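You operate a simulated robot arm through the tools that you are given. There is no shell and no other tool.

You are at the controls of a simulated robot arm. One attempt, no reset.

JOB
Paint the clamped sneaker's toe patch in the job card's colour.
Fine: lid on the lid rest; blot the green brush so it doesn't run; brush back, lid on again. Set down upright: what you pick out.

It is judged by the outcome, as a careful person would: the job done as asked, and still so three seconds after it is handed in. It fails if anything else is knocked over, pushed out of place, dropped, spilled or broken. A push-on lid holds only when it is set on centred and level and pressed home; a screw cap is set on level and turned clockwise until tight.

ROBOT AND FRAMES
A 7-joint arm with a two-finger parallel gripper, fixed in place. Base frame: the origin is on the floor under the middle of its stand, x ahead of it, y to its left, z up; the work surface is at about z = 0.78. Lengths are in m, angles in rad, forces in N, time in s.
It reaches about 1.479 m from its shoulder. Its first joint turns from -2.897 to 2.897 rad. Payload 4.4 kg.
The tool frame sits at the grasp point between the pads (the TCP): z along the fingers, y along the line on which they close. The tips reach 0.023 m beyond it. Largest opening 0.094 m; finger width 0.038, thickness 0.01; the body of the gripper, 0.054 by 0.096 m, starts 0.039 m behind the TCP.
Orientation is that of the tool frame in the base frame, as a unit quaternion [w, x, y, z]. With the fingers straight down and closing along the base's y, the tool's x points along the base's -x, its y along +y and its z along -z.

CONTROLS
- The arm moves only by the tool drive_tool. Its argument "series" is a list of rows, each a list of 7 numbers: the turn, a rotation vector about the tool's x, y, z in rad, then the shift along the tool's x, y, z in m, then the finger opening in m, from 0 to 0.094. In form: [[ax, ay, az, dx, dy, dz, hand], ...]. A call has 1 to 20 rows; each row is the pose to reach, as a shift and turn from the pose commanded when the call began, along the tool's axes at that moment. Each row takes 0.2 s and may step no farther than 0.05 m and 0.15 rad from the row before; otherwise, or with a gripper value out of range, the whole call is refused. Where a pose cannot be reached the arm comes as near as it can. A force on the tool above 60 N (or 10 N above the force at the start of the call, whichever is more), or a blocked arm, ends the call early, and 0.2 s more pass. The fingers move at their own pace (about 0.072 m/s each) and stop on an object; they squeeze with about 33 N. The grip force told is the motor's: it shows also when the fingers shut on nothing. Time passes only in rows, and 0.2 s behind the last, so rows that repeat a pose let the fingers close. The reply holds the time, the measured pose of the TCP, the force on the tool along the base axes, the opening and the grip force, in the units named above and with some noise, with the torque about the TCP (base axes, N m) and any sound that the robot's microphone picked up.
- Cameras (640 x 400 px; columns grow to the right, rows downward): "scene" is fixed at [0.4008, 0.6508, 1.5487]; the picture's right is [-0.76, -0.65, 0.00], its down [-0.43, 0.50, -0.75] and it looks along [0.49, -0.57, -0.66] (base axes); focal length 329 px, centre (320, 200). "wrist" rides on the gripper at [0.086, 0.016, -0.075] in the tool frame; the picture's right is [-0.18, 0.98, 0.00], its down [-0.58, -0.11, -0.81] and it looks along [-0.79, -0.15, 0.59] (tool axes); focal length 243 px, centre (320, 200). There is no depth. A picture from a camera that has moved, and an enlarged one, comes with that camera's place and axes in the base frame and with its lens.
- snapshot(camera): a new picture of that camera. The clock stands still meanwhile.
- zoom(camera, box): a new picture of the part [left, top, right, bottom] of that camera's present view, enlarged. The clock stands still meanwhile.
- sign_off(): hands the job in; it is judged then, once.

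Places have to be worked out from the pictures, the camera data and where the tool is seen. Open the gripper and draw the arm clear of the work before you hand the job in, unless the task says otherwise.

The tools are called after "Emit:" as name(argument=value, ...) on one line, values as JSON. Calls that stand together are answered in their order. drive_tool: Moves the arm, as the interface text tells. Its arguments: {"type":"object","properties":{"series":{"type":"array"}},"required":["series"]} The other tools are called the same way: snapshot (camera) takes a picture; zoom (camera, box) takes an enlarged picture of a part of a camera's view; sign_off () hands the job in.

At the start:

```text
time_s: 0.0
eef_pos: [0.7593, 0.1326, 1.2364]
ee_rot: [0.0, 0.0, 1.0, 0.0]
wrist_force: [0.1, -0.2, -0.7]
moment: [-0.01, 0.02, -0.02]
finger_gap: 0.0942
gripper_force: 0.1
```

scene: 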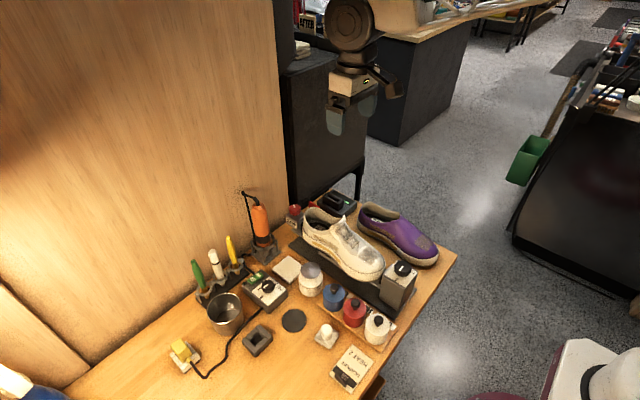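
wrist: 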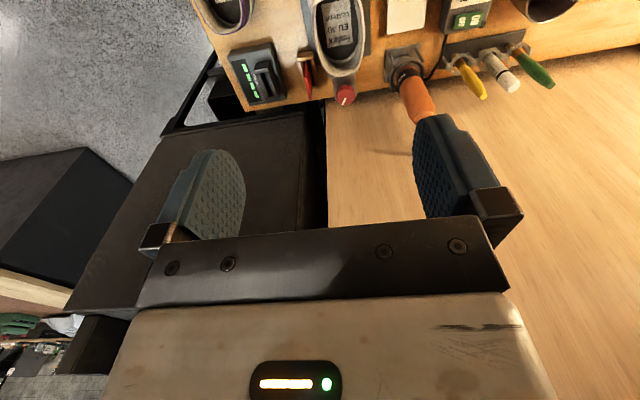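

I start by looking closely at the bench: the job card, paint pots, brushes and shoe.

Emit:
zoom(camera="scene", box=[300, 240, 460, 400])

Emit:
zoom(camera="scene", box=[160, 220, 320, 380])

Emit:
zoom(camera="scene", box=[280, 180, 450, 290])

Emit:
snapshot(camera="wrist")

```text
2.50 times, centred on (380, 320) of scene
camera zoom: at [0.4008, 0.6508, 1.5487], right [-0.76, -0.65, 0.0], down [-0.43, 0.5, -0.75], along [0.49, -0.57, -0.66], focal length 823 px, centre (170, -100)
```

zoom: 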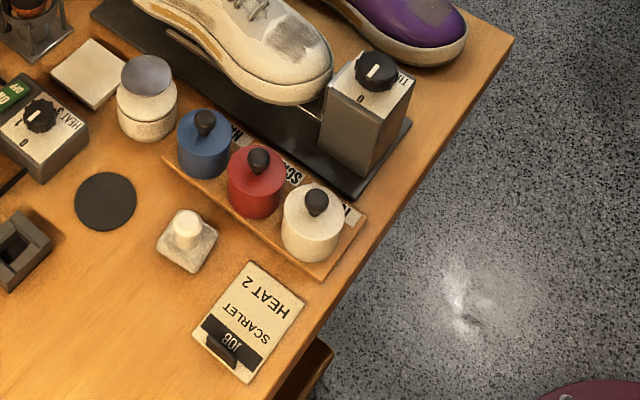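

```text
2.50 times, centred on (240, 300) of scene
camera zoom: at [0.4008, 0.6508, 1.5487], right [-0.76, -0.65, 0.0], down [-0.43, 0.5, -0.75], along [0.49, -0.57, -0.66], focal length 823 px, centre (520, -50)
```

zoom: 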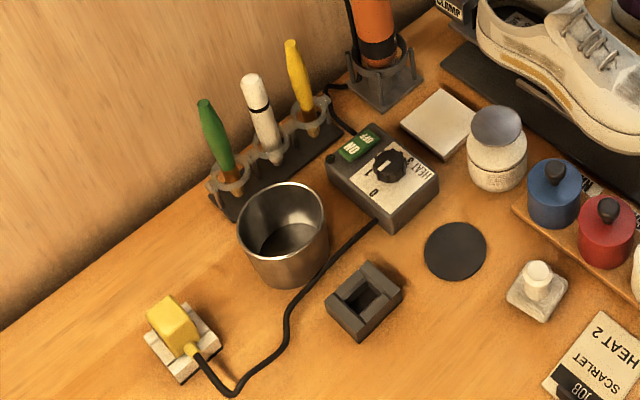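

```text
3.64 times, centred on (365, 235) of scene
camera zoom: at [0.4008, 0.6508, 1.5487], right [-0.76, -0.65, 0.0], down [-0.43, 0.5, -0.75], along [0.49, -0.57, -0.66], focal length 1197 px, centre (156, 73)
```

zoom: 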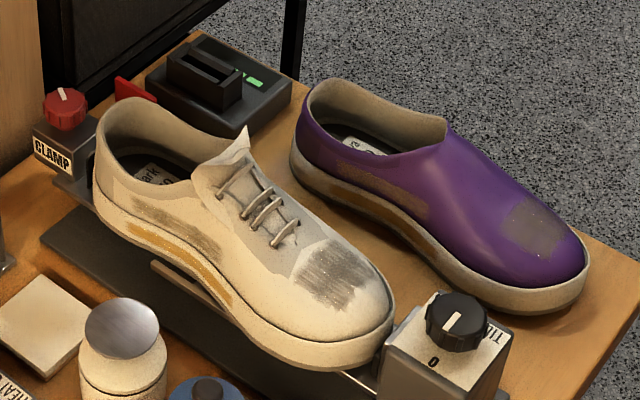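

```text
taken
camera wrist: at [0.673, 0.1498, 1.3097], right [0.18, 0.98, 0.0], down [0.58, -0.11, 0.81], along [0.79, -0.15, -0.59], focal length 243 px, centre (320, 200)
```

wrist: 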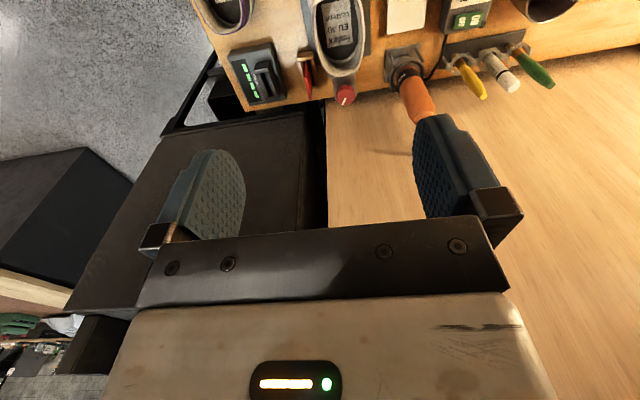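

The card reads SCARLET / HEAT 2, with a red pot among three knobbed pots. I'll move the arm so the wrist camera looks over the bench to identify the parts and labels better.

Emit:
drive_tool(series=[[0, 0, 0, 0.04, 0.02, 0.0, 0.094], [0, 0, 0, 0.08, 0.04, 0.0, 0.094], [0, 0, 0, 0.12, 0.06, 0.0, 0.094], [0, 0, 0, 0.16, 0.08, 0.0, 0.094], [0, 0, 0, 0.2, 0.1, 0.0, 0.094], [0, 0, 0, 0.24, 0.12, 0.0, 0.094], [0, 0, 0, 0.28, 0.14, 0.0, 0.094], [0, 0, 0, 0.31, 0.16, 0.0, 0.094]])

Emit:
snapshot(camera="wrist")

Emit:
snapshot(camera="scene")

```text
time_s: 1.8
eef_pos: [0.4459, 0.2957, 1.2366]
ee_rot: [0.001, 0.0, 1.0, -0.001]
wrist_force: [-1.0, -0.5, -1.2]
moment: [-0.01, -0.04, 0.02]
finger_gap: 0.0941
gripper_force: 0.0
```

```text
taken
camera wrist: at [0.3605, 0.3123, 1.3093], right [0.18, 0.98, 0.0], down [0.58, -0.11, 0.81], along [0.79, -0.15, -0.59], focal length 243 px, centre (320, 200)
```

wrist: 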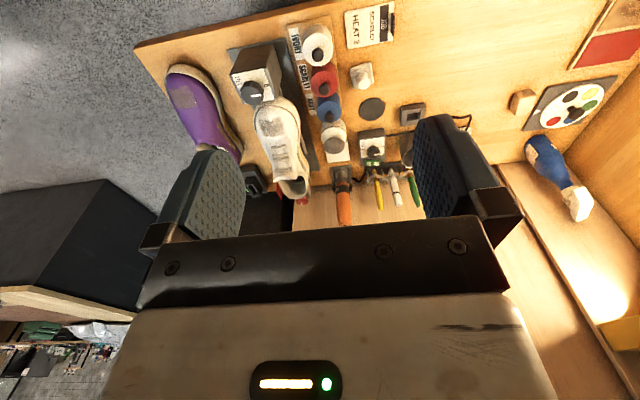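

```text
taken
```

scene: 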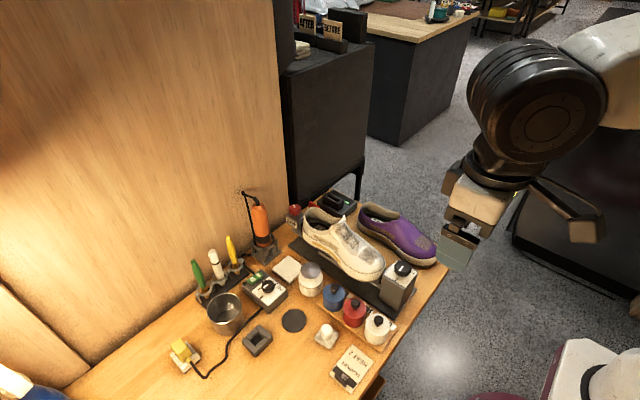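

Emit:
zoom(camera="wrist", box=[220, 0, 480, 220])

Emit:
zoom(camera="wrist", box=[280, 0, 400, 80])

Emit:
zoom(camera="wrist", box=[320, 60, 440, 140])

Emit:
zoom(camera="wrist", box=[500, 0, 640, 140])

```text
1.82 times, centred on (350, 110) of wrist
camera zoom: at [0.3605, 0.3123, 1.3093], right [0.18, 0.98, 0.0], down [0.58, -0.11, 0.81], along [0.79, -0.15, -0.59], focal length 441 px, centre (266, 364)
```

zoom: 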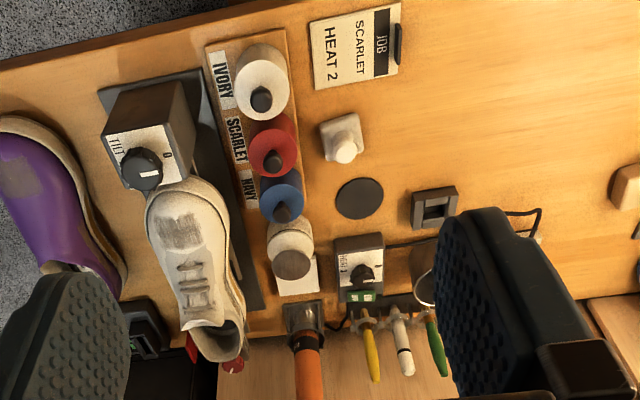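

```text
5.00 times, centred on (340, 40) of wrist
camera zoom: at [0.3605, 0.3123, 1.3093], right [0.18, 0.98, 0.0], down [0.58, -0.11, 0.81], along [0.79, -0.15, -0.59], focal length 1213 px, centre (220, 1000)
```

zoom: 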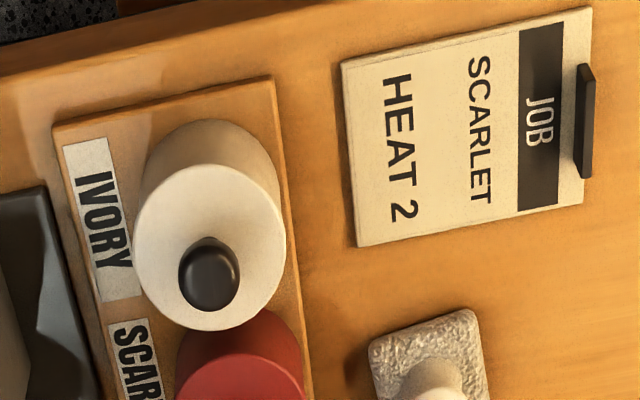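

```text
5.00 times, centred on (380, 100) of wrist
camera zoom: at [0.3605, 0.3123, 1.3093], right [0.18, 0.98, 0.0], down [0.58, -0.11, 0.81], along [0.79, -0.15, -0.59], focal length 1213 px, centre (20, 700)
```

zoom: 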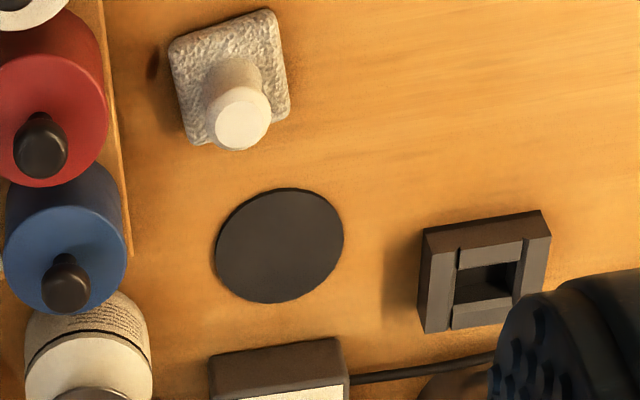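

```text
2.86 times, centred on (570, 70) of wrist
camera zoom: at [0.3605, 0.3123, 1.3093], right [0.18, 0.98, 0.0], down [0.58, -0.11, 0.81], along [0.79, -0.15, -0.59], focal length 693 px, centre (-394, 571)
```

zoom: 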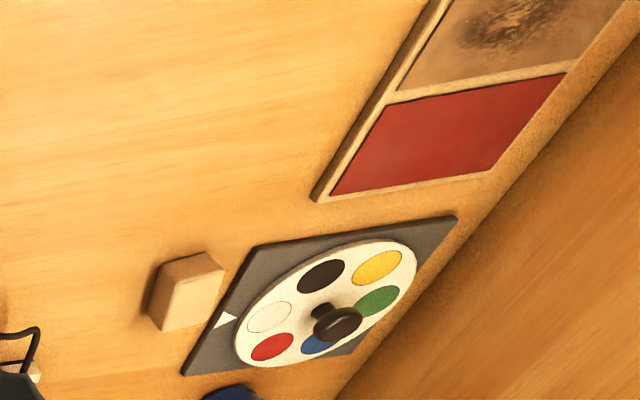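

Labels match pots: IVORY, SCARLET (red), NAVY. Knob of red pot triangulates to about (0.611, 0.276, 0.855). I'll go lower for a closer look at pot lids, the disc and the pads.

Emit:
drive_tool(series=[[0, 0, 0, -0.018, 0.006, 0.04, 0.094], [0, 0, 0, -0.036, 0.012, 0.08, 0.094], [0, 0, 0, -0.054, 0.018, 0.12, 0.094], [0, 0, 0, -0.074, 0.024, 0.157, 0.094]])

Emit:
snapshot(camera="wrist")

Emit:
zoom(camera="wrist", box=[200, 0, 360, 100])

Emit:
zoom(camera="wrist", box=[240, 60, 400, 160])

```text
time_s: 2.8
eef_pos: [0.5228, 0.3159, 1.0805]
ee_rot: [0.001, 0.0, 1.0, 0.0]
wrist_force: [0.4, 1.0, 0.6]
moment: [-0.01, -0.01, 0.05]
finger_gap: 0.094
gripper_force: 0.0
```

```text
taken
camera wrist: at [0.4372, 0.3325, 1.1528], right [0.18, 0.98, 0.0], down [0.58, -0.11, 0.81], along [0.79, -0.15, -0.59], focal length 243 px, centre (320, 200)
```

wrist: 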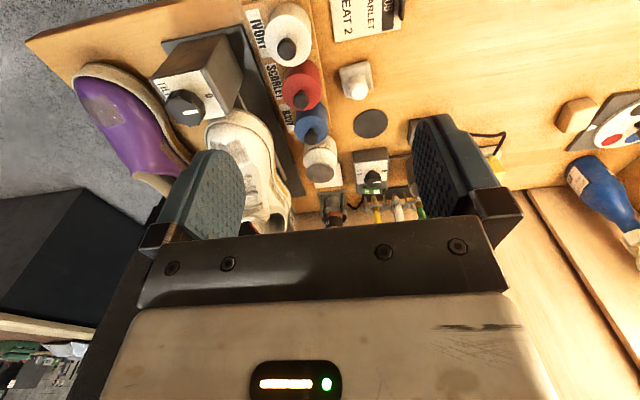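

```text
4.00 times, centred on (280, 50) of wrist
camera zoom: at [0.4372, 0.3325, 1.1528], right [0.18, 0.98, 0.0], down [0.58, -0.11, 0.81], along [0.79, -0.15, -0.59], focal length 970 px, centre (480, 800)
```

zoom: 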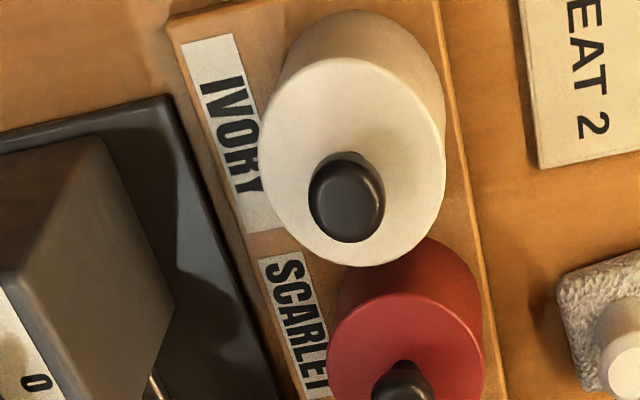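

```text
4.00 times, centred on (320, 110) of wrist
camera zoom: at [0.4372, 0.3325, 1.1528], right [0.18, 0.98, 0.0], down [0.58, -0.11, 0.81], along [0.79, -0.15, -0.59], focal length 970 px, centre (320, 560)
```

zoom: 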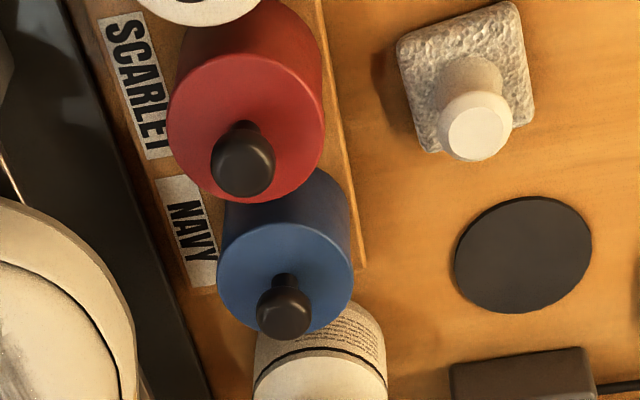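

The pots have flat discs with black knobs, and the dark flat disc looks like a lid rest. I'll move forward to view the rear items (pale tile, cream jar, brushes, steel cup).

Emit:
drive_tool(series=[[0, 0, 0, -0.045, 0.005, -0.01, 0.094], [0, 0, 0, -0.09, 0.01, -0.02, 0.094], [0, 0, 0, -0.135, 0.015, -0.03, 0.094], [0, 0, 0, -0.17, 0.02, -0.04, 0.094]])

Emit:
snapshot(camera="wrist")

Emit:
zoom(camera="wrist", box=[200, 0, 360, 100])

Emit:
zoom(camera="wrist", box=[320, 0, 480, 100])

Emit:
zoom(camera="wrist", box=[280, 60, 440, 160])

```text
time_s: 3.8
eef_pos: [0.69, 0.3342, 1.118]
ee_rot: [0.0, 0.0, 1.0, 0.0]
wrist_force: [-1.2, 0.0, 0.9]
moment: [-0.02, -0.01, 0.01]
finger_gap: 0.0939
gripper_force: 0.1
```

```text
taken
camera wrist: at [0.6043, 0.3513, 1.1909], right [0.18, 0.98, 0.0], down [0.58, -0.11, 0.81], along [0.79, -0.15, -0.59], focal length 243 px, centre (320, 200)
```

wrist: 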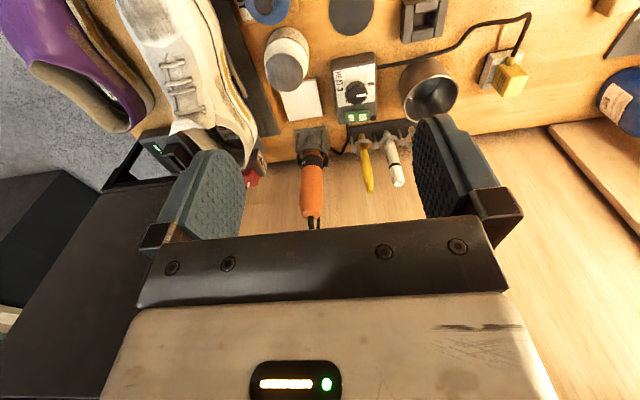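

```text
4.00 times, centred on (280, 50) of wrist
camera zoom: at [0.6043, 0.3513, 1.1909], right [0.18, 0.98, 0.0], down [0.58, -0.11, 0.81], along [0.79, -0.15, -0.59], focal length 970 px, centre (480, 800)
```

zoom: 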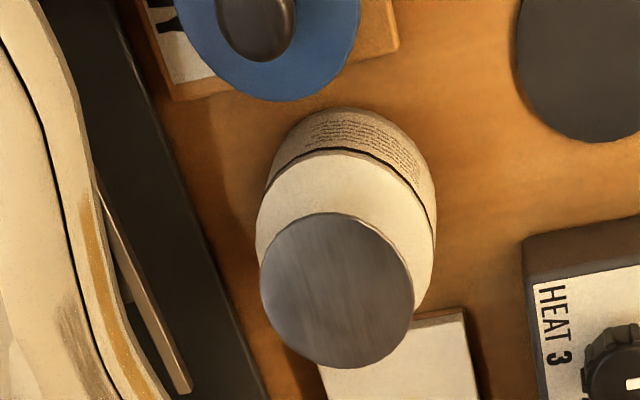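

```text
4.00 times, centred on (400, 50) of wrist
camera zoom: at [0.6043, 0.3513, 1.1909], right [0.18, 0.98, 0.0], down [0.58, -0.11, 0.81], along [0.79, -0.15, -0.59], focal length 970 px, centre (0, 800)
```

zoom: 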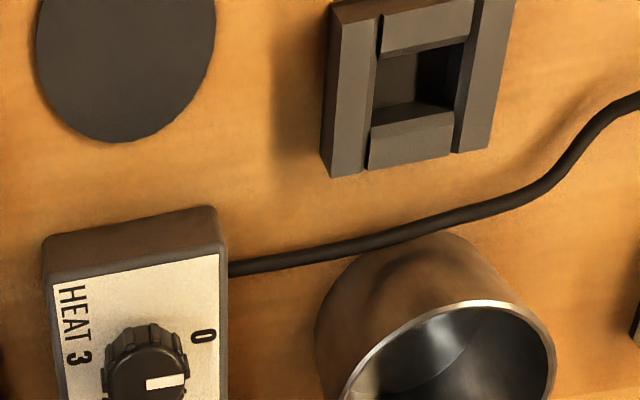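

```text
4.00 times, centred on (360, 110) of wrist
camera zoom: at [0.6043, 0.3513, 1.1909], right [0.18, 0.98, 0.0], down [0.58, -0.11, 0.81], along [0.79, -0.15, -0.59], focal length 970 px, centre (160, 560)
```

zoom: 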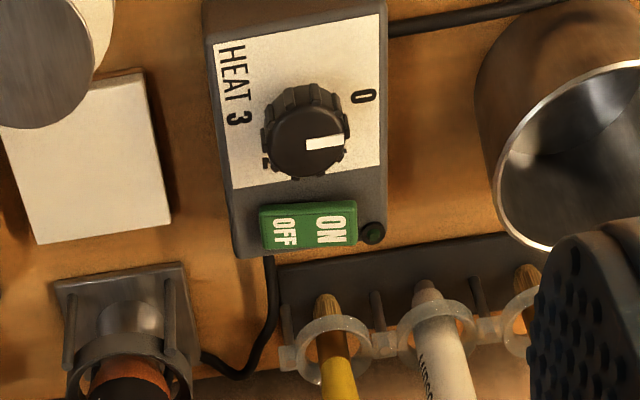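

The blank pale tile beside the heat-gun holder looks like the blot pad. I'll move to see the brush rack clearly from a closer spot.

Emit:
drive_tool(series=[[0, 0, 0, -0.03, 0.035, 0.0, 0.094], [0, 0, 0, -0.06, 0.07, 0.0, 0.094], [0, 0, 0, -0.09, 0.105, 0.0, 0.094], [0, 0, 0, -0.12, 0.125, 0.0, 0.094]])

Emit:
snapshot(camera="wrist")

Emit:
zoom(camera="wrist", box=[240, 20, 400, 120])

Emit:
zoom(camera="scene", box=[180, 220, 260, 320])

Emit:
zoom(camera="scene", box=[260, 240, 360, 360])

```text
time_s: 4.8
eef_pos: [0.8122, 0.4598, 1.1217]
ee_rot: [0.001, 0.0, 1.0, 0.0]
wrist_force: [0.8, 0.7, 0.4]
moment: [-0.02, -0.03, 0.0]
finger_gap: 0.094
gripper_force: 0.0
```

```text
taken
camera wrist: at [0.726, 0.4756, 1.1939], right [0.18, 0.98, 0.0], down [0.58, -0.11, 0.81], along [0.79, -0.15, -0.59], focal length 243 px, centre (320, 200)
```

wrist: 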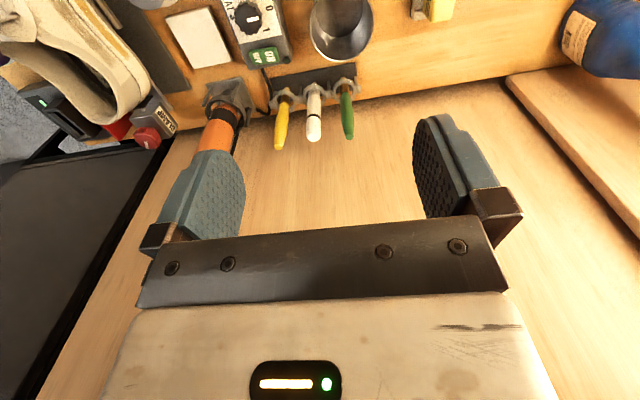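

```text
4.00 times, centred on (320, 70) of wrist
camera zoom: at [0.726, 0.4756, 1.1939], right [0.18, 0.98, 0.0], down [0.58, -0.11, 0.81], along [0.79, -0.15, -0.59], focal length 970 px, centre (320, 720)
```

zoom: 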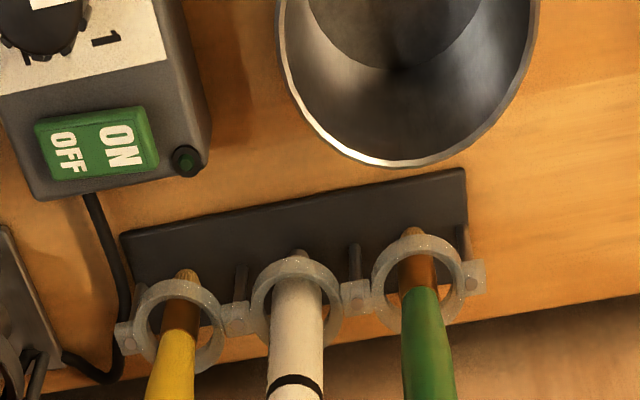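

```text
4.00 times, centred on (220, 270) of scene
camera zoom: at [0.4008, 0.6508, 1.5487], right [-0.76, -0.65, 0.0], down [-0.43, 0.5, -0.75], along [0.49, -0.57, -0.66], focal length 1316 px, centre (720, -80)
```

zoom: 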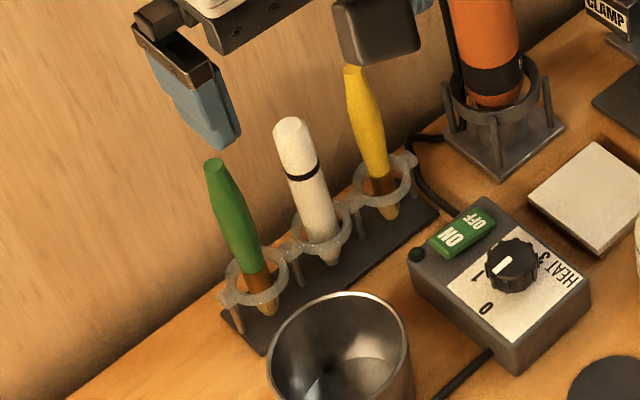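

```text
3.33 times, centred on (310, 300) of scene
camera zoom: at [0.4008, 0.6508, 1.5487], right [-0.76, -0.65, 0.0], down [-0.43, 0.5, -0.75], along [0.49, -0.57, -0.66], focal length 1097 px, centre (353, -133)
```

zoom: 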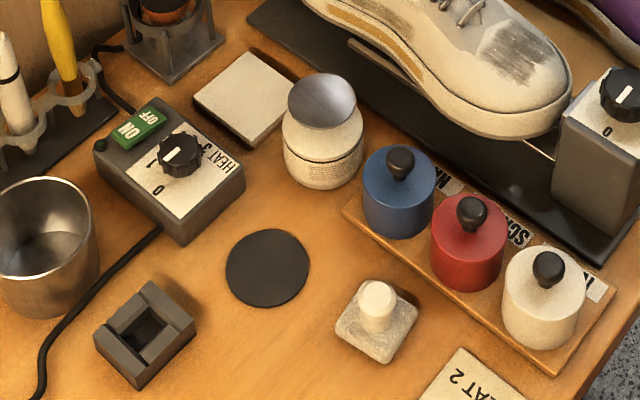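

Triangulation agrees across both cameras: lid-rest disc ≈ (0.721, 0.374), blot pad ≈ (0.838, 0.273), green brush ≈ (0.942, 0.476) with top z≈0.933, red knob ≈ (0.614, 0.273, 0.849). I'll move above the red pot and check alignment.

Emit:
drive_tool(series=[[0, 0, 0, 0.03, -0.028, 0.005, 0.05], [0, 0, 0, 0.06, -0.056, 0.01, 0.05], [0, 0, 0, 0.09, -0.084, 0.02, 0.05], [0, 0, 0, 0.12, -0.112, 0.04, 0.05], [0, 0, 0, 0.15, -0.14, 0.06, 0.05], [0, 0, 0, 0.18, -0.168, 0.09, 0.05], [0, 0, 0, 0.198, -0.187, 0.12, 0.05], [0, 0, 0, 0.198, -0.187, 0.14, 0.05], [0, 0, 0, 0.198, -0.187, 0.16, 0.05]])

Emit:
snapshot(camera="wrist")

Emit:
zoom(camera="wrist", box=[240, 20, 400, 120])

Emit:
zoom(camera="scene", box=[300, 200, 420, 360])

```text
refused: row 6 steps farther than a row can; nothing moved
```

```text
taken
camera wrist: at [0.726, 0.4756, 1.1939], right [0.18, 0.98, 0.0], down [0.58, -0.11, 0.81], along [0.79, -0.15, -0.59], focal length 243 px, centre (320, 200)
```

wrist: 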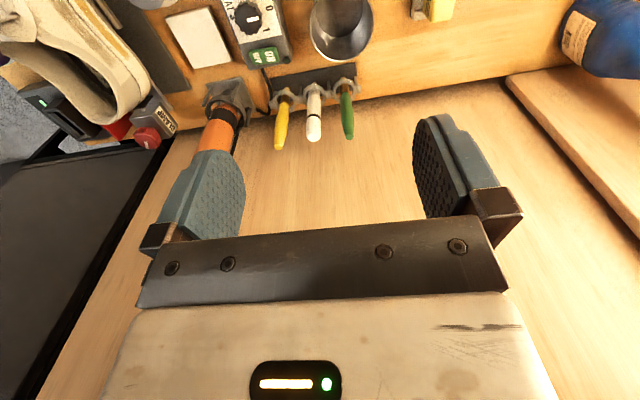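

```text
4.00 times, centred on (320, 70) of wrist
camera zoom: at [0.726, 0.4756, 1.1939], right [0.18, 0.98, 0.0], down [0.58, -0.11, 0.81], along [0.79, -0.15, -0.59], focal length 970 px, centre (320, 720)
```

zoom: 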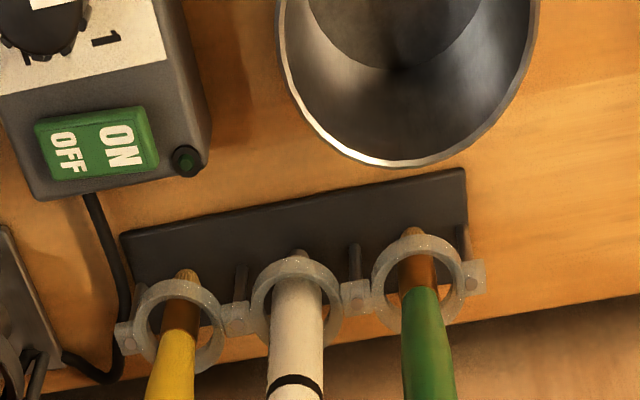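

```text
2.50 times, centred on (360, 280) of scene
camera zoom: at [0.4008, 0.6508, 1.5487], right [-0.76, -0.65, 0.0], down [-0.43, 0.5, -0.75], along [0.49, -0.57, -0.66], focal length 823 px, centre (220, 0)
```

zoom: 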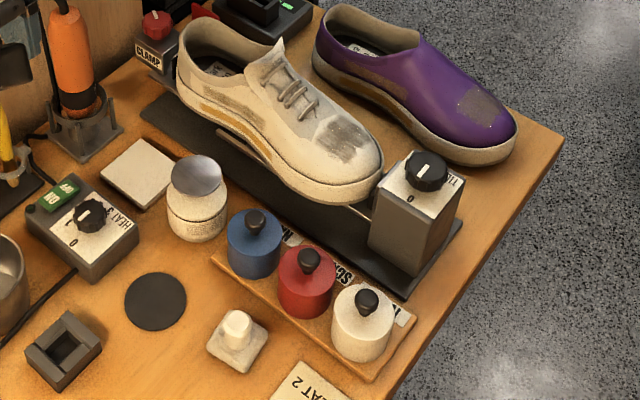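

That row stepped too far; nothing moved. I'll resend with smaller steps.

Emit:
drive_tool(series=[[0, 0, 0, 0.03, -0.028, 0.005, 0.05], [0, 0, 0, 0.06, -0.056, 0.01, 0.05], [0, 0, 0, 0.09, -0.084, 0.015, 0.05], [0, 0, 0, 0.12, -0.112, 0.025, 0.05], [0, 0, 0, 0.15, -0.14, 0.035, 0.05], [0, 0, 0, 0.175, -0.165, 0.05, 0.05], [0, 0, 0, 0.198, -0.187, 0.07, 0.05], [0, 0, 0, 0.198, -0.187, 0.11, 0.05], [0, 0, 0, 0.198, -0.187, 0.15, 0.05]])

Emit:
snapshot(camera="wrist")

Emit:
zoom(camera="wrist", box=[240, 20, 400, 120])

Emit:
zoom(camera="scene", box=[300, 200, 420, 360])

```text
time_s: 6.8
eef_pos: [0.6157, 0.2764, 0.9721]
ee_rot: [0.0, 0.0, 1.0, 0.001]
wrist_force: [0.3, 0.3, 0.2]
moment: [0.0, -0.01, 0.0]
finger_gap: 0.05
gripper_force: 0.0
```

```text
taken
camera wrist: at [0.5301, 0.2931, 1.0447], right [0.18, 0.98, 0.0], down [0.58, -0.11, 0.81], along [0.79, -0.15, -0.59], focal length 243 px, centre (320, 200)
```

wrist: 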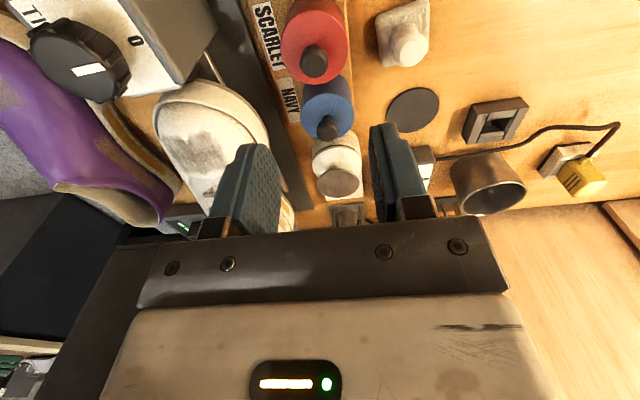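

```text
4.00 times, centred on (320, 70) of wrist
camera zoom: at [0.5301, 0.2931, 1.0447], right [0.18, 0.98, 0.0], down [0.58, -0.11, 0.81], along [0.79, -0.15, -0.59], focal length 970 px, centre (320, 720)
```

zoom: 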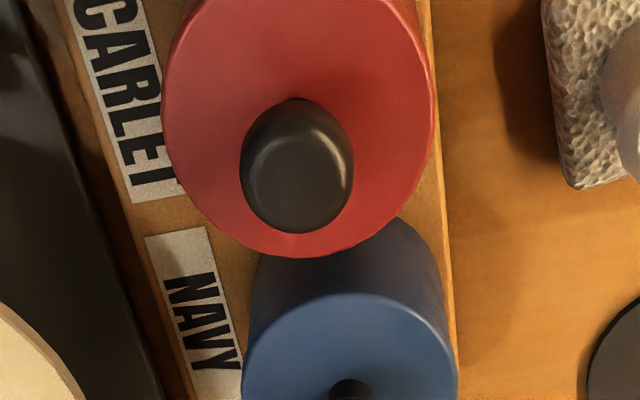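

```text
2.50 times, centred on (360, 280) of scene
camera zoom: at [0.4008, 0.6508, 1.5487], right [-0.76, -0.65, 0.0], down [-0.43, 0.5, -0.75], along [0.49, -0.57, -0.66], focal length 823 px, centre (220, 0)
```

zoom: 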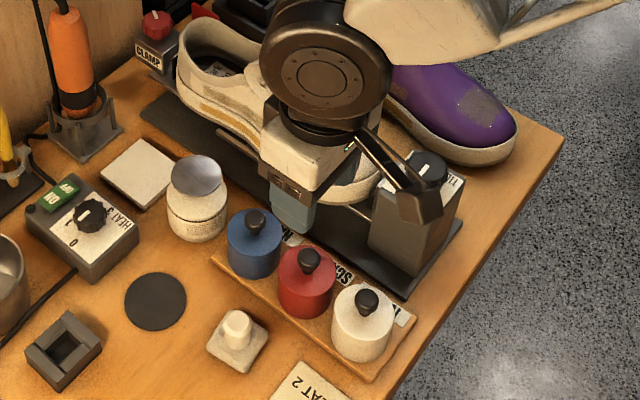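

Knob sits at about (0.615, 0.273), roughly 22 mm wide; the lid is about 53 mm wide. I'll zoom for the lid-top height before descending.

Emit:
zoom(camera="scene", box=[325, 275, 405, 355])

```text
5.00 times, centred on (365, 315) of scene
camera zoom: at [0.4008, 0.6508, 1.5487], right [-0.76, -0.65, 0.0], down [-0.43, 0.5, -0.75], along [0.49, -0.57, -0.66], focal length 1646 px, centre (95, -375)
```

zoom: 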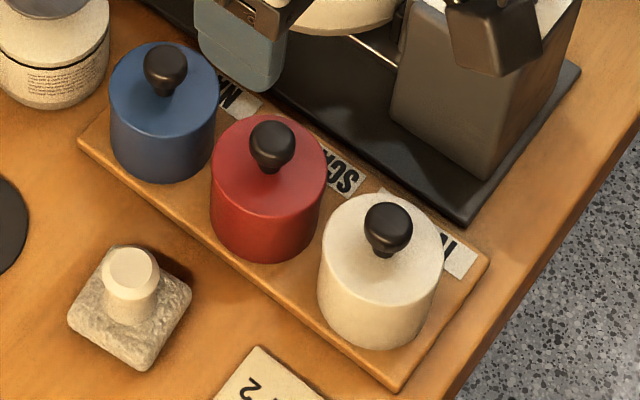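

Lid top is at z≈0.826 and the knob ball is centred at z≈0.848, x≈0.614, y≈0.273. I'll descend to TCP z≈0.857 with fingers open 5 cm.

Emit:
drive_tool(series=[[0, 0, 0, 0.002, -0.0034, 0.03, 0.05], [0, 0, 0, 0.002, -0.0034, 0.06, 0.05], [0, 0, 0, 0.002, -0.0034, 0.09, 0.05], [0, 0, 0, 0.002, -0.0034, 0.115, 0.05]])

Emit:
snapshot(camera="wrist")

Emit:
zoom(camera="scene", box=[325, 255, 405, 335])

```text
time_s: 7.8
eef_pos: [0.613, 0.273, 0.8562]
ee_rot: [0.0, 0.0, 1.0, 0.001]
wrist_force: [-5.3, -2.9, 9.1]
moment: [-0.09, 0.08, 0.01]
finger_gap: 0.0503
gripper_force: 0.0
```

```text
taken
camera wrist: at [0.5268, 0.2903, 0.9285], right [0.18, 0.98, 0.0], down [0.58, -0.11, 0.81], along [0.79, -0.15, -0.59], focal length 243 px, centre (320, 200)
```

wrist: 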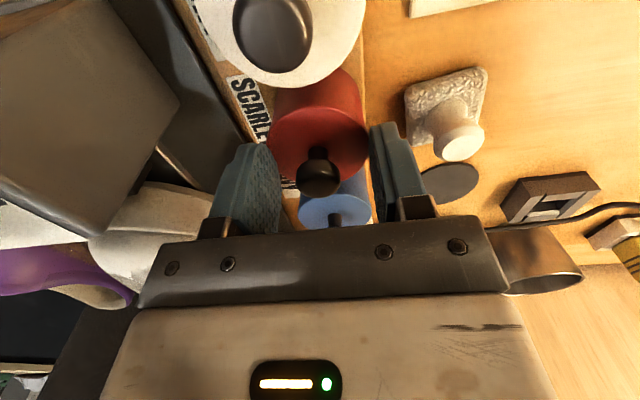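

```text
5.00 times, centred on (365, 295) of scene
camera zoom: at [0.4008, 0.6508, 1.5487], right [-0.76, -0.65, 0.0], down [-0.43, 0.5, -0.75], along [0.49, -0.57, -0.66], focal length 1646 px, centre (95, -275)
```

zoom: 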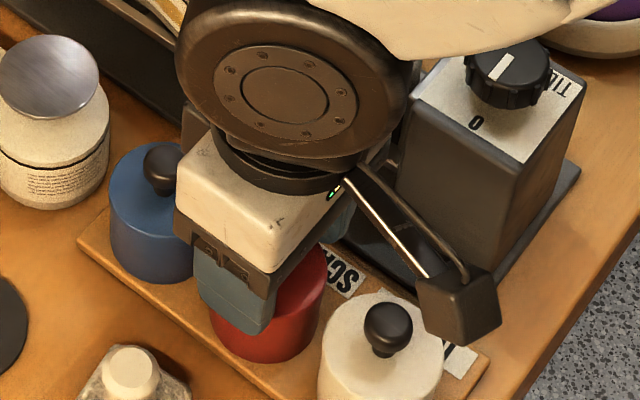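

The force reads about 9 N upward; I'll hold still for a moment to see whether that is a settled contact or only the stop.

Emit:
drive_tool(series=[[0, 0, 0, 0, 0, 0, 0.05], [0, 0, 0, 0, 0, 0, 0.05]])

Emit:
zoom(camera="wrist", box=[180, 40, 460, 240])

```text
time_s: 8.4
eef_pos: [0.6129, 0.2734, 0.8551]
ee_rot: [0.0, 0.0, 1.0, 0.0]
wrist_force: [-0.1, -0.9, 8.7]
moment: [-0.02, -0.02, -0.08]
finger_gap: 0.05
gripper_force: 0.5
```

```text
2.00 times, centred on (320, 140) of wrist
camera zoom: at [0.5268, 0.2903, 0.9283], right [0.18, 0.98, 0.0], down [0.58, -0.11, 0.81], along [0.79, -0.15, -0.59], focal length 485 px, centre (320, 320)
```

zoom: 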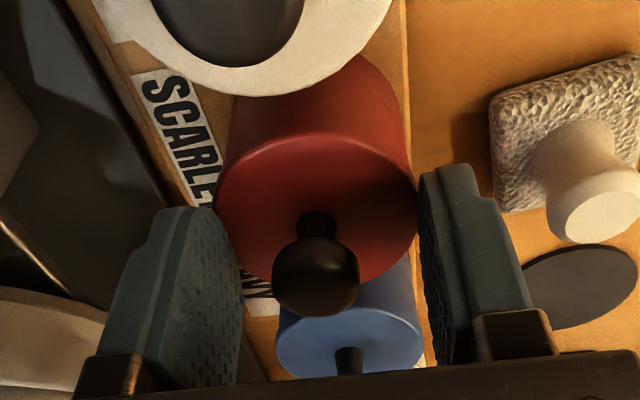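

A steady ~9 N pure vertical force: the fingertips are resting on the lid's edge, so the lid top is at about z=0.832. I'll raise 4 mm and then close on the knob.

Emit:
drive_tool(series=[[0, 0, 0, 0, 0, -0.004, 0.05], [0, 0, 0, 0, 0, -0.004, 0.05]])

```text
time_s: 9.0
eef_pos: [0.6127, 0.2729, 0.8583]
ee_rot: [0.0, 0.0, 1.0, 0.0]
wrist_force: [0.3, 0.9, -0.4]
moment: [0.0, 0.02, -0.01]
finger_gap: 0.0501
gripper_force: 0.1
```

Contact is gone. Now I close on the knob.

Emit:
drive_tool(series=[[0, 0, 0, 0, 0, 0, 0.03], [0, 0, 0, 0, 0, 0, 0.015], [0, 0, 0, 0, 0, 0, 0.0], [0, 0, 0, 0, 0, 0, 0.0], [0, 0, 0, 0, 0, 0, 0.0]])

Emit:
zoom(camera="wrist", box=[180, 40, 460, 240])

```text
time_s: 10.2
eef_pos: [0.6128, 0.2732, 0.859]
ee_rot: [0.0, 0.001, 1.0, 0.001]
wrist_force: [1.5, -21.8, 2.8]
moment: [-0.18, -0.02, -0.07]
finger_gap: 0.0183
gripper_force: 33.2
```

```text
2.00 times, centred on (320, 140) of wrist
camera zoom: at [0.5265, 0.2893, 0.932], right [0.18, 0.98, 0.0], down [0.58, -0.11, 0.81], along [0.79, -0.15, -0.59], focal length 485 px, centre (320, 320)
```

zoom: 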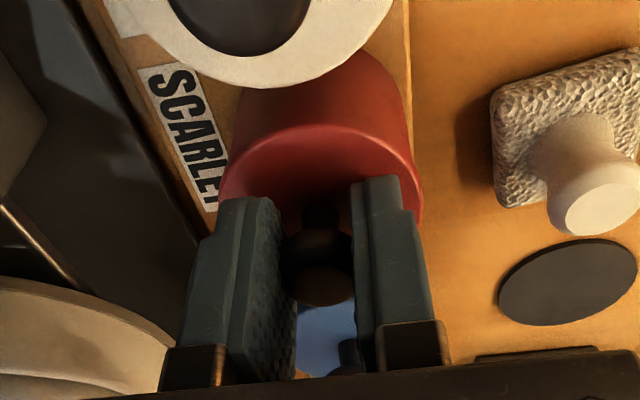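

Gripped (18 mm, 33 N), but there is −22 N sideways, meaning the knob sits a bit toward −y. I'll relieve it with a small −y shift.

Emit:
drive_tool(series=[[0, 0, 0, 0, -0.001, 0, 0.0], [0, 0, 0, 0, -0.002, 0, 0.0]])

```text
time_s: 10.8
eef_pos: [0.6117, 0.2707, 0.8594]
ee_rot: [0.0, 0.001, 1.0, -0.001]
wrist_force: [0.6, -0.5, 0.3]
moment: [0.01, -0.02, 0.02]
finger_gap: 0.0185
gripper_force: 33.0
heard: snap
```

A "snap" was heard and the force is now zero. I'll look before lifting.

Emit:
zoom(camera="wrist", box=[180, 40, 460, 240])

Emit:
zoom(camera="scene", box=[325, 255, 405, 335])

```text
2.00 times, centred on (320, 140) of wrist
camera zoom: at [0.5261, 0.2871, 0.932], right [0.18, 0.98, 0.0], down [0.58, -0.11, 0.81], along [0.79, -0.15, -0.59], focal length 485 px, centre (320, 320)
```

zoom: 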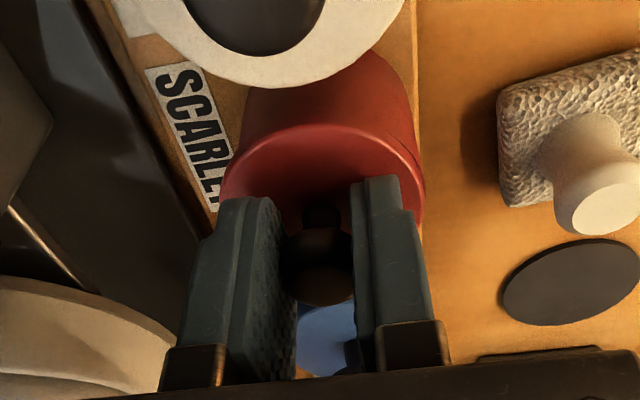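

```text
5.00 times, centred on (365, 295) of scene
camera zoom: at [0.4008, 0.6508, 1.5487], right [-0.76, -0.65, 0.0], down [-0.43, 0.5, -0.75], along [0.49, -0.57, -0.66], focal length 1646 px, centre (95, -275)
```

zoom: 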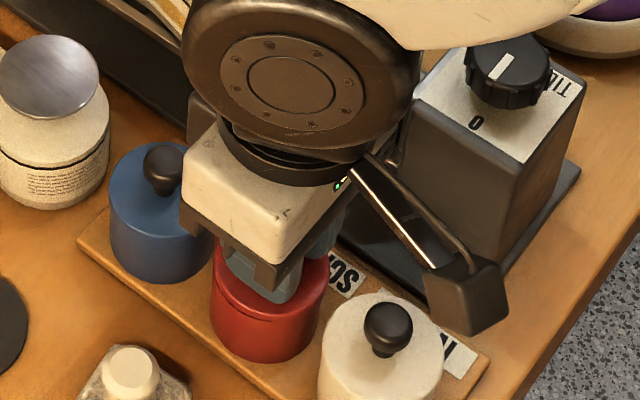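

The lid has come loose (a seam now shows on the red pot). I lift straight up slowly.

Emit:
drive_tool(series=[[0, 0, 0, 0, 0, -0.005, 0.0], [0, 0, 0, 0, 0, -0.012, 0.0], [0, 0, 0, 0, 0, -0.022, 0.0], [0, 0, 0, 0, 0, -0.035, 0.0], [0, 0, 0, 0, 0, -0.05, 0.0], [0, 0, 0, 0, 0, -0.07, 0.0], [0, 0, 0, 0, 0, -0.09, 0.0]])

Emit:
snapshot(camera="wrist")

Emit:
zoom(camera="scene", box=[300, 215, 420, 335])

```text
time_s: 12.4
eef_pos: [0.6129, 0.2687, 0.9509]
ee_rot: [0.0, 0.0, 1.0, 0.001]
wrist_force: [-0.8, -0.5, -0.7]
moment: [-0.01, -0.01, -0.02]
finger_gap: 0.0184
gripper_force: 32.6
```

```text
taken
camera wrist: at [0.5277, 0.2858, 1.0235], right [0.18, 0.98, 0.0], down [0.58, -0.11, 0.81], along [0.79, -0.15, -0.59], focal length 243 px, centre (320, 200)
```

wrist: 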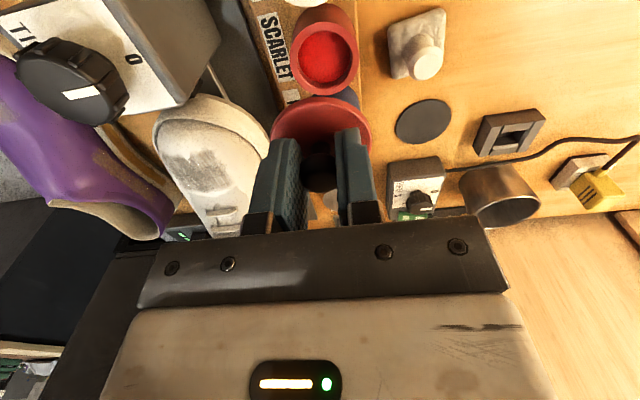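

```text
3.33 times, centred on (360, 275) of scene
camera zoom: at [0.4008, 0.6508, 1.5487], right [-0.76, -0.65, 0.0], down [-0.43, 0.5, -0.75], along [0.49, -0.57, -0.66], focal length 1097 px, centre (187, -50)
```

zoom: 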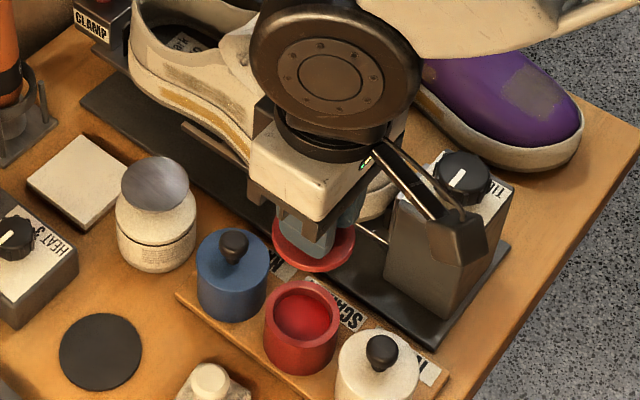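

The lid is off, the pot stands in place with red paint inside. I zoom to check how level the lid hangs and the size of the pot's mouth.

Emit:
zoom(camera="wrist", box=[240, 0, 400, 100])

Emit:
zoom(camera="wrist", box=[240, 80, 400, 220])

Emit:
zoom(camera="scene", box=[340, 250, 420, 330])

```text
4.00 times, centred on (320, 50) of wrist
camera zoom: at [0.5277, 0.2858, 1.0235], right [0.18, 0.98, 0.0], down [0.58, -0.11, 0.81], along [0.79, -0.15, -0.59], focal length 970 px, centre (320, 800)
```

zoom: 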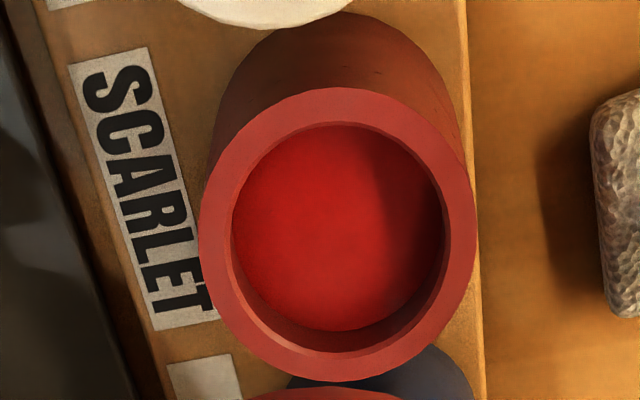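

```text
2.86 times, centred on (320, 150) of wrist
camera zoom: at [0.5277, 0.2858, 1.0235], right [0.18, 0.98, 0.0], down [0.58, -0.11, 0.81], along [0.79, -0.15, -0.59], focal length 693 px, centre (320, 343)
```

zoom: 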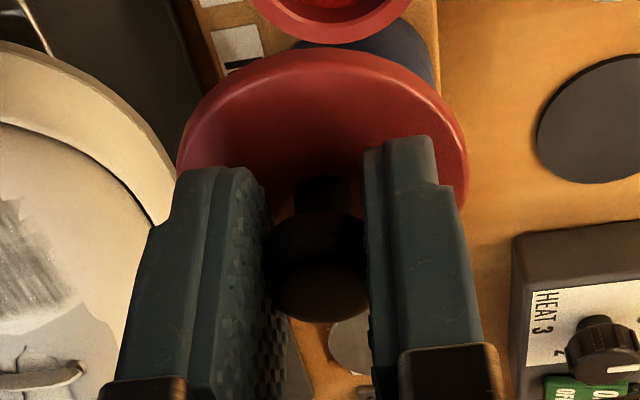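

```text
5.00 times, centred on (380, 290) of scene
camera zoom: at [0.4008, 0.6508, 1.5487], right [-0.76, -0.65, 0.0], down [-0.43, 0.5, -0.75], along [0.49, -0.57, -0.66], focal length 1646 px, centre (20, -250)
```

zoom: 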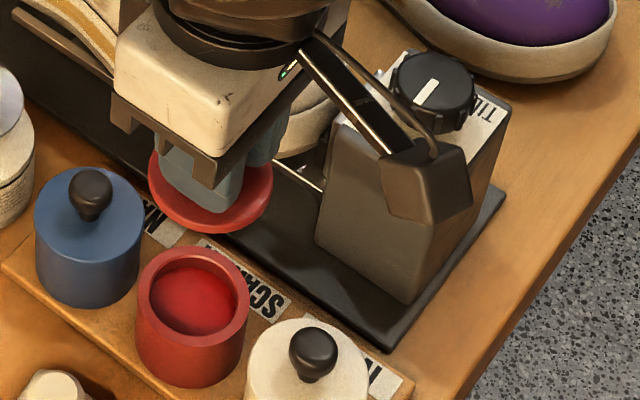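

The lid hangs level and the pot mouth (inner ≈42 mm) is at (0.613, 0.273). I carry the lid over to the dark lid-rest disc at (0.721, 0.374).

Emit:
drive_tool(series=[[0, 0, 0, -0.025, 0.025, 0, 0.0], [0, 0, 0, -0.05, 0.05, 0, 0.0], [0, 0, 0, -0.08, 0.078, 0, 0.0], [0, 0, 0, -0.1079, 0.1051, 0, 0.0], [0, 0, 0, -0.1079, 0.1051, 0.03, 0.0], [0, 0, 0, -0.1079, 0.1051, 0.06, 0.0]])

Emit:
snapshot(camera="wrist")

Emit:
zoom(camera="scene", box=[250, 240, 370, 360])

```text
time_s: 13.8
eef_pos: [0.7214, 0.3752, 0.8863]
ee_rot: [0.001, 0.0, 1.0, 0.0]
wrist_force: [0.5, -0.7, -0.3]
moment: [0.03, 0.0, 0.05]
finger_gap: 0.0182
gripper_force: 33.0
```

```text
taken
camera wrist: at [0.6352, 0.393, 0.9593], right [0.18, 0.98, 0.0], down [0.58, -0.11, 0.81], along [0.79, -0.15, -0.59], focal length 243 px, centre (320, 200)
```

wrist: 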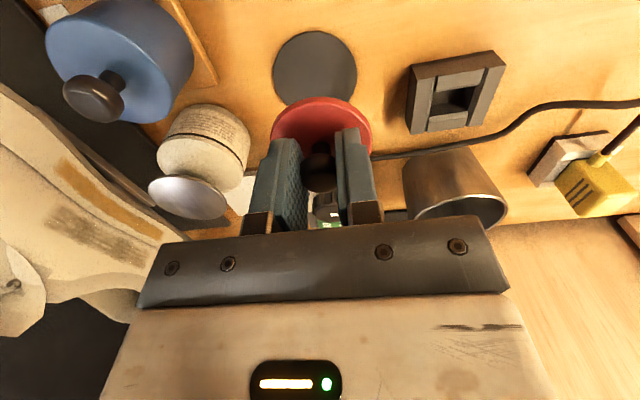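

```text
3.33 times, centred on (310, 300) of scene
camera zoom: at [0.4008, 0.6508, 1.5487], right [-0.76, -0.65, 0.0], down [-0.43, 0.5, -0.75], along [0.49, -0.57, -0.66], focal length 1097 px, centre (353, -133)
```

zoom: 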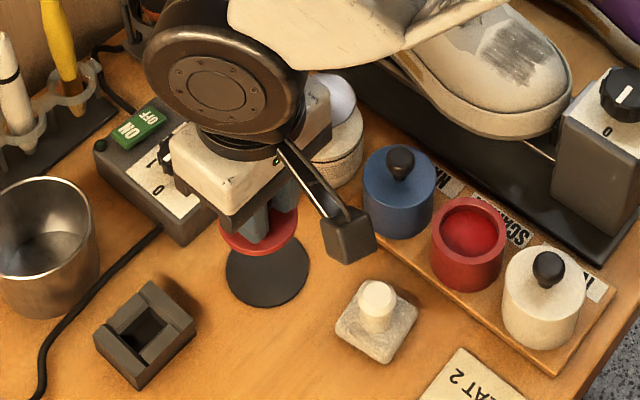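

The lid is right above the disc. I lower to just over it, then continue in small steps watching the force.

Emit:
drive_tool(series=[[0, 0, 0, 0, 0, 0.02, 0.0], [0, 0, 0, 0, 0, 0.04, 0.0], [0, 0, 0, 0, 0, 0.055, 0.0], [0, 0, 0, 0, 0, 0.06, 0.0]])

Emit:
zoom(camera="scene", box=[265, 280, 325, 340])

```text
time_s: 14.8
eef_pos: [0.7227, 0.376, 0.8256]
ee_rot: [-0.001, 0.0, 1.0, -0.001]
wrist_force: [-0.1, -0.1, -0.5]
moment: [-0.02, 0.01, -0.01]
finger_gap: 0.0184
gripper_force: 33.0
```

```text
6.67 times, centred on (295, 310) of scene
camera zoom: at [0.4008, 0.6508, 1.5487], right [-0.76, -0.65, 0.0], down [-0.43, 0.5, -0.75], along [0.49, -0.57, -0.66], focal length 2194 px, centre (487, -533)
```

zoom: 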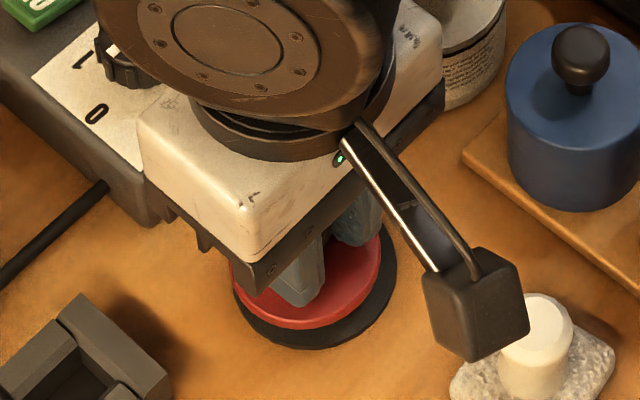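

Still free, lid just above the disc. Small downward steps now.

Emit:
drive_tool(series=[[0, 0, 0, 0, 0, 0.003, 0.0], [0, 0, 0, 0, 0, 0.006, 0.0]])

```text
time_s: 15.4
eef_pos: [0.7205, 0.3758, 0.8208]
ee_rot: [0.0, 0.0, 1.0, 0.0]
wrist_force: [-0.1, -0.1, -0.4]
moment: [0.0, -0.04, 0.02]
finger_gap: 0.0186
gripper_force: 32.8
```

Emit:
drive_tool(series=[[0, 0, 0, 0, 0, 0.002, 0.0], [0, 0, 0, 0, 0, 0.004, 0.0]])

```text
time_s: 16.0
eef_pos: [0.7216, 0.3752, 0.8195]
ee_rot: [0.0, 0.0, 1.0, 0.0]
wrist_force: [-0.5, 0.5, 0.4]
moment: [0.01, 0.01, 0.0]
finger_gap: 0.0183
gripper_force: 32.8
```

Commanded z is about 0.818 and still no contact; I continue stepping down and zoom to judge the gap.

Emit:
drive_tool(series=[[0, 0, 0, 0, 0, 0.002, 0.0], [0, 0, 0, 0, 0, 0.003, 0.0]])

Emit:
zoom(camera="scene", box=[265, 280, 325, 340])

Emit:
zoom(camera="wrist", box=[240, 60, 400, 200])

```text
time_s: 16.6
eef_pos: [0.7218, 0.3733, 0.8165]
ee_rot: [0.002, 0.0, 1.0, 0.001]
wrist_force: [-4.8, 1.5, 16.4]
moment: [0.06, 0.05, 0.0]
finger_gap: 0.018
gripper_force: 32.8
```

```text
6.67 times, centred on (295, 310) of scene
camera zoom: at [0.4008, 0.6508, 1.5487], right [-0.76, -0.65, 0.0], down [-0.43, 0.5, -0.75], along [0.49, -0.57, -0.66], focal length 2194 px, centre (487, -533)
```

zoom: 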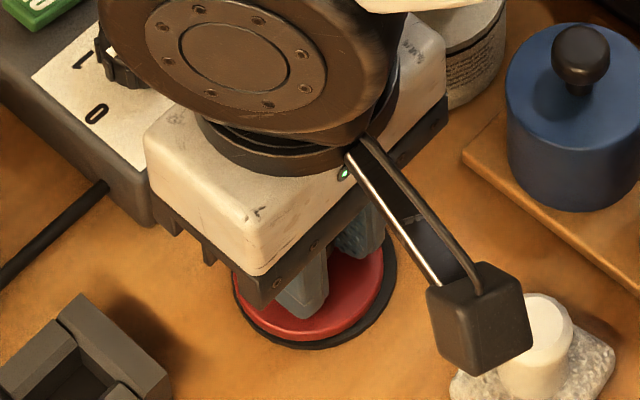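

```text
2.86 times, centred on (320, 130) of wrist
camera zoom: at [0.6359, 0.3916, 0.8897], right [0.18, 0.98, 0.0], down [0.58, -0.11, 0.81], along [0.79, -0.15, -0.59], focal length 693 px, centre (320, 400)
```

zoom: 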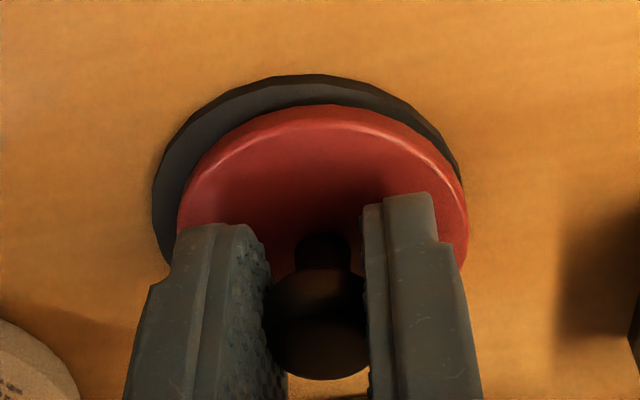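

The lid touches the disc at z≈0.817, but sits ~3 mm off toward +x/+y. I raise slightly, shift to centre, and set it down lightly.

Emit:
drive_tool(series=[[0, 0, 0, 0, 0, -0.006, 0.0], [0, 0, 0, 0.003, -0.0035, -0.006, 0.0], [0, 0, 0, 0.003, -0.0035, -0.004, 0.0], [0, 0, 0, 0.003, -0.0035, -0.0025, 0.0], [0, 0, 0, 0.003, -0.0035, -0.0015, 0.0]])

Emit:
zoom(camera="wrist", box=[240, 60, 400, 200])

```text
time_s: 17.8
eef_pos: [0.7167, 0.3706, 0.8175]
ee_rot: [0.001, 0.0, 1.0, 0.0]
wrist_force: [-1.3, -1.7, 1.4]
moment: [-0.04, 0.01, -0.01]
finger_gap: 0.0186
gripper_force: 32.5
```

```text
2.86 times, centred on (320, 130) of wrist
camera zoom: at [0.6316, 0.3878, 0.8901], right [0.18, 0.98, 0.0], down [0.58, -0.11, 0.81], along [0.79, -0.15, -0.59], focal length 693 px, centre (320, 400)
```

zoom: 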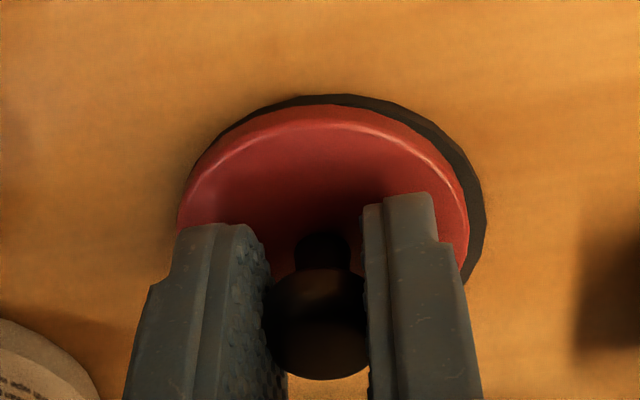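

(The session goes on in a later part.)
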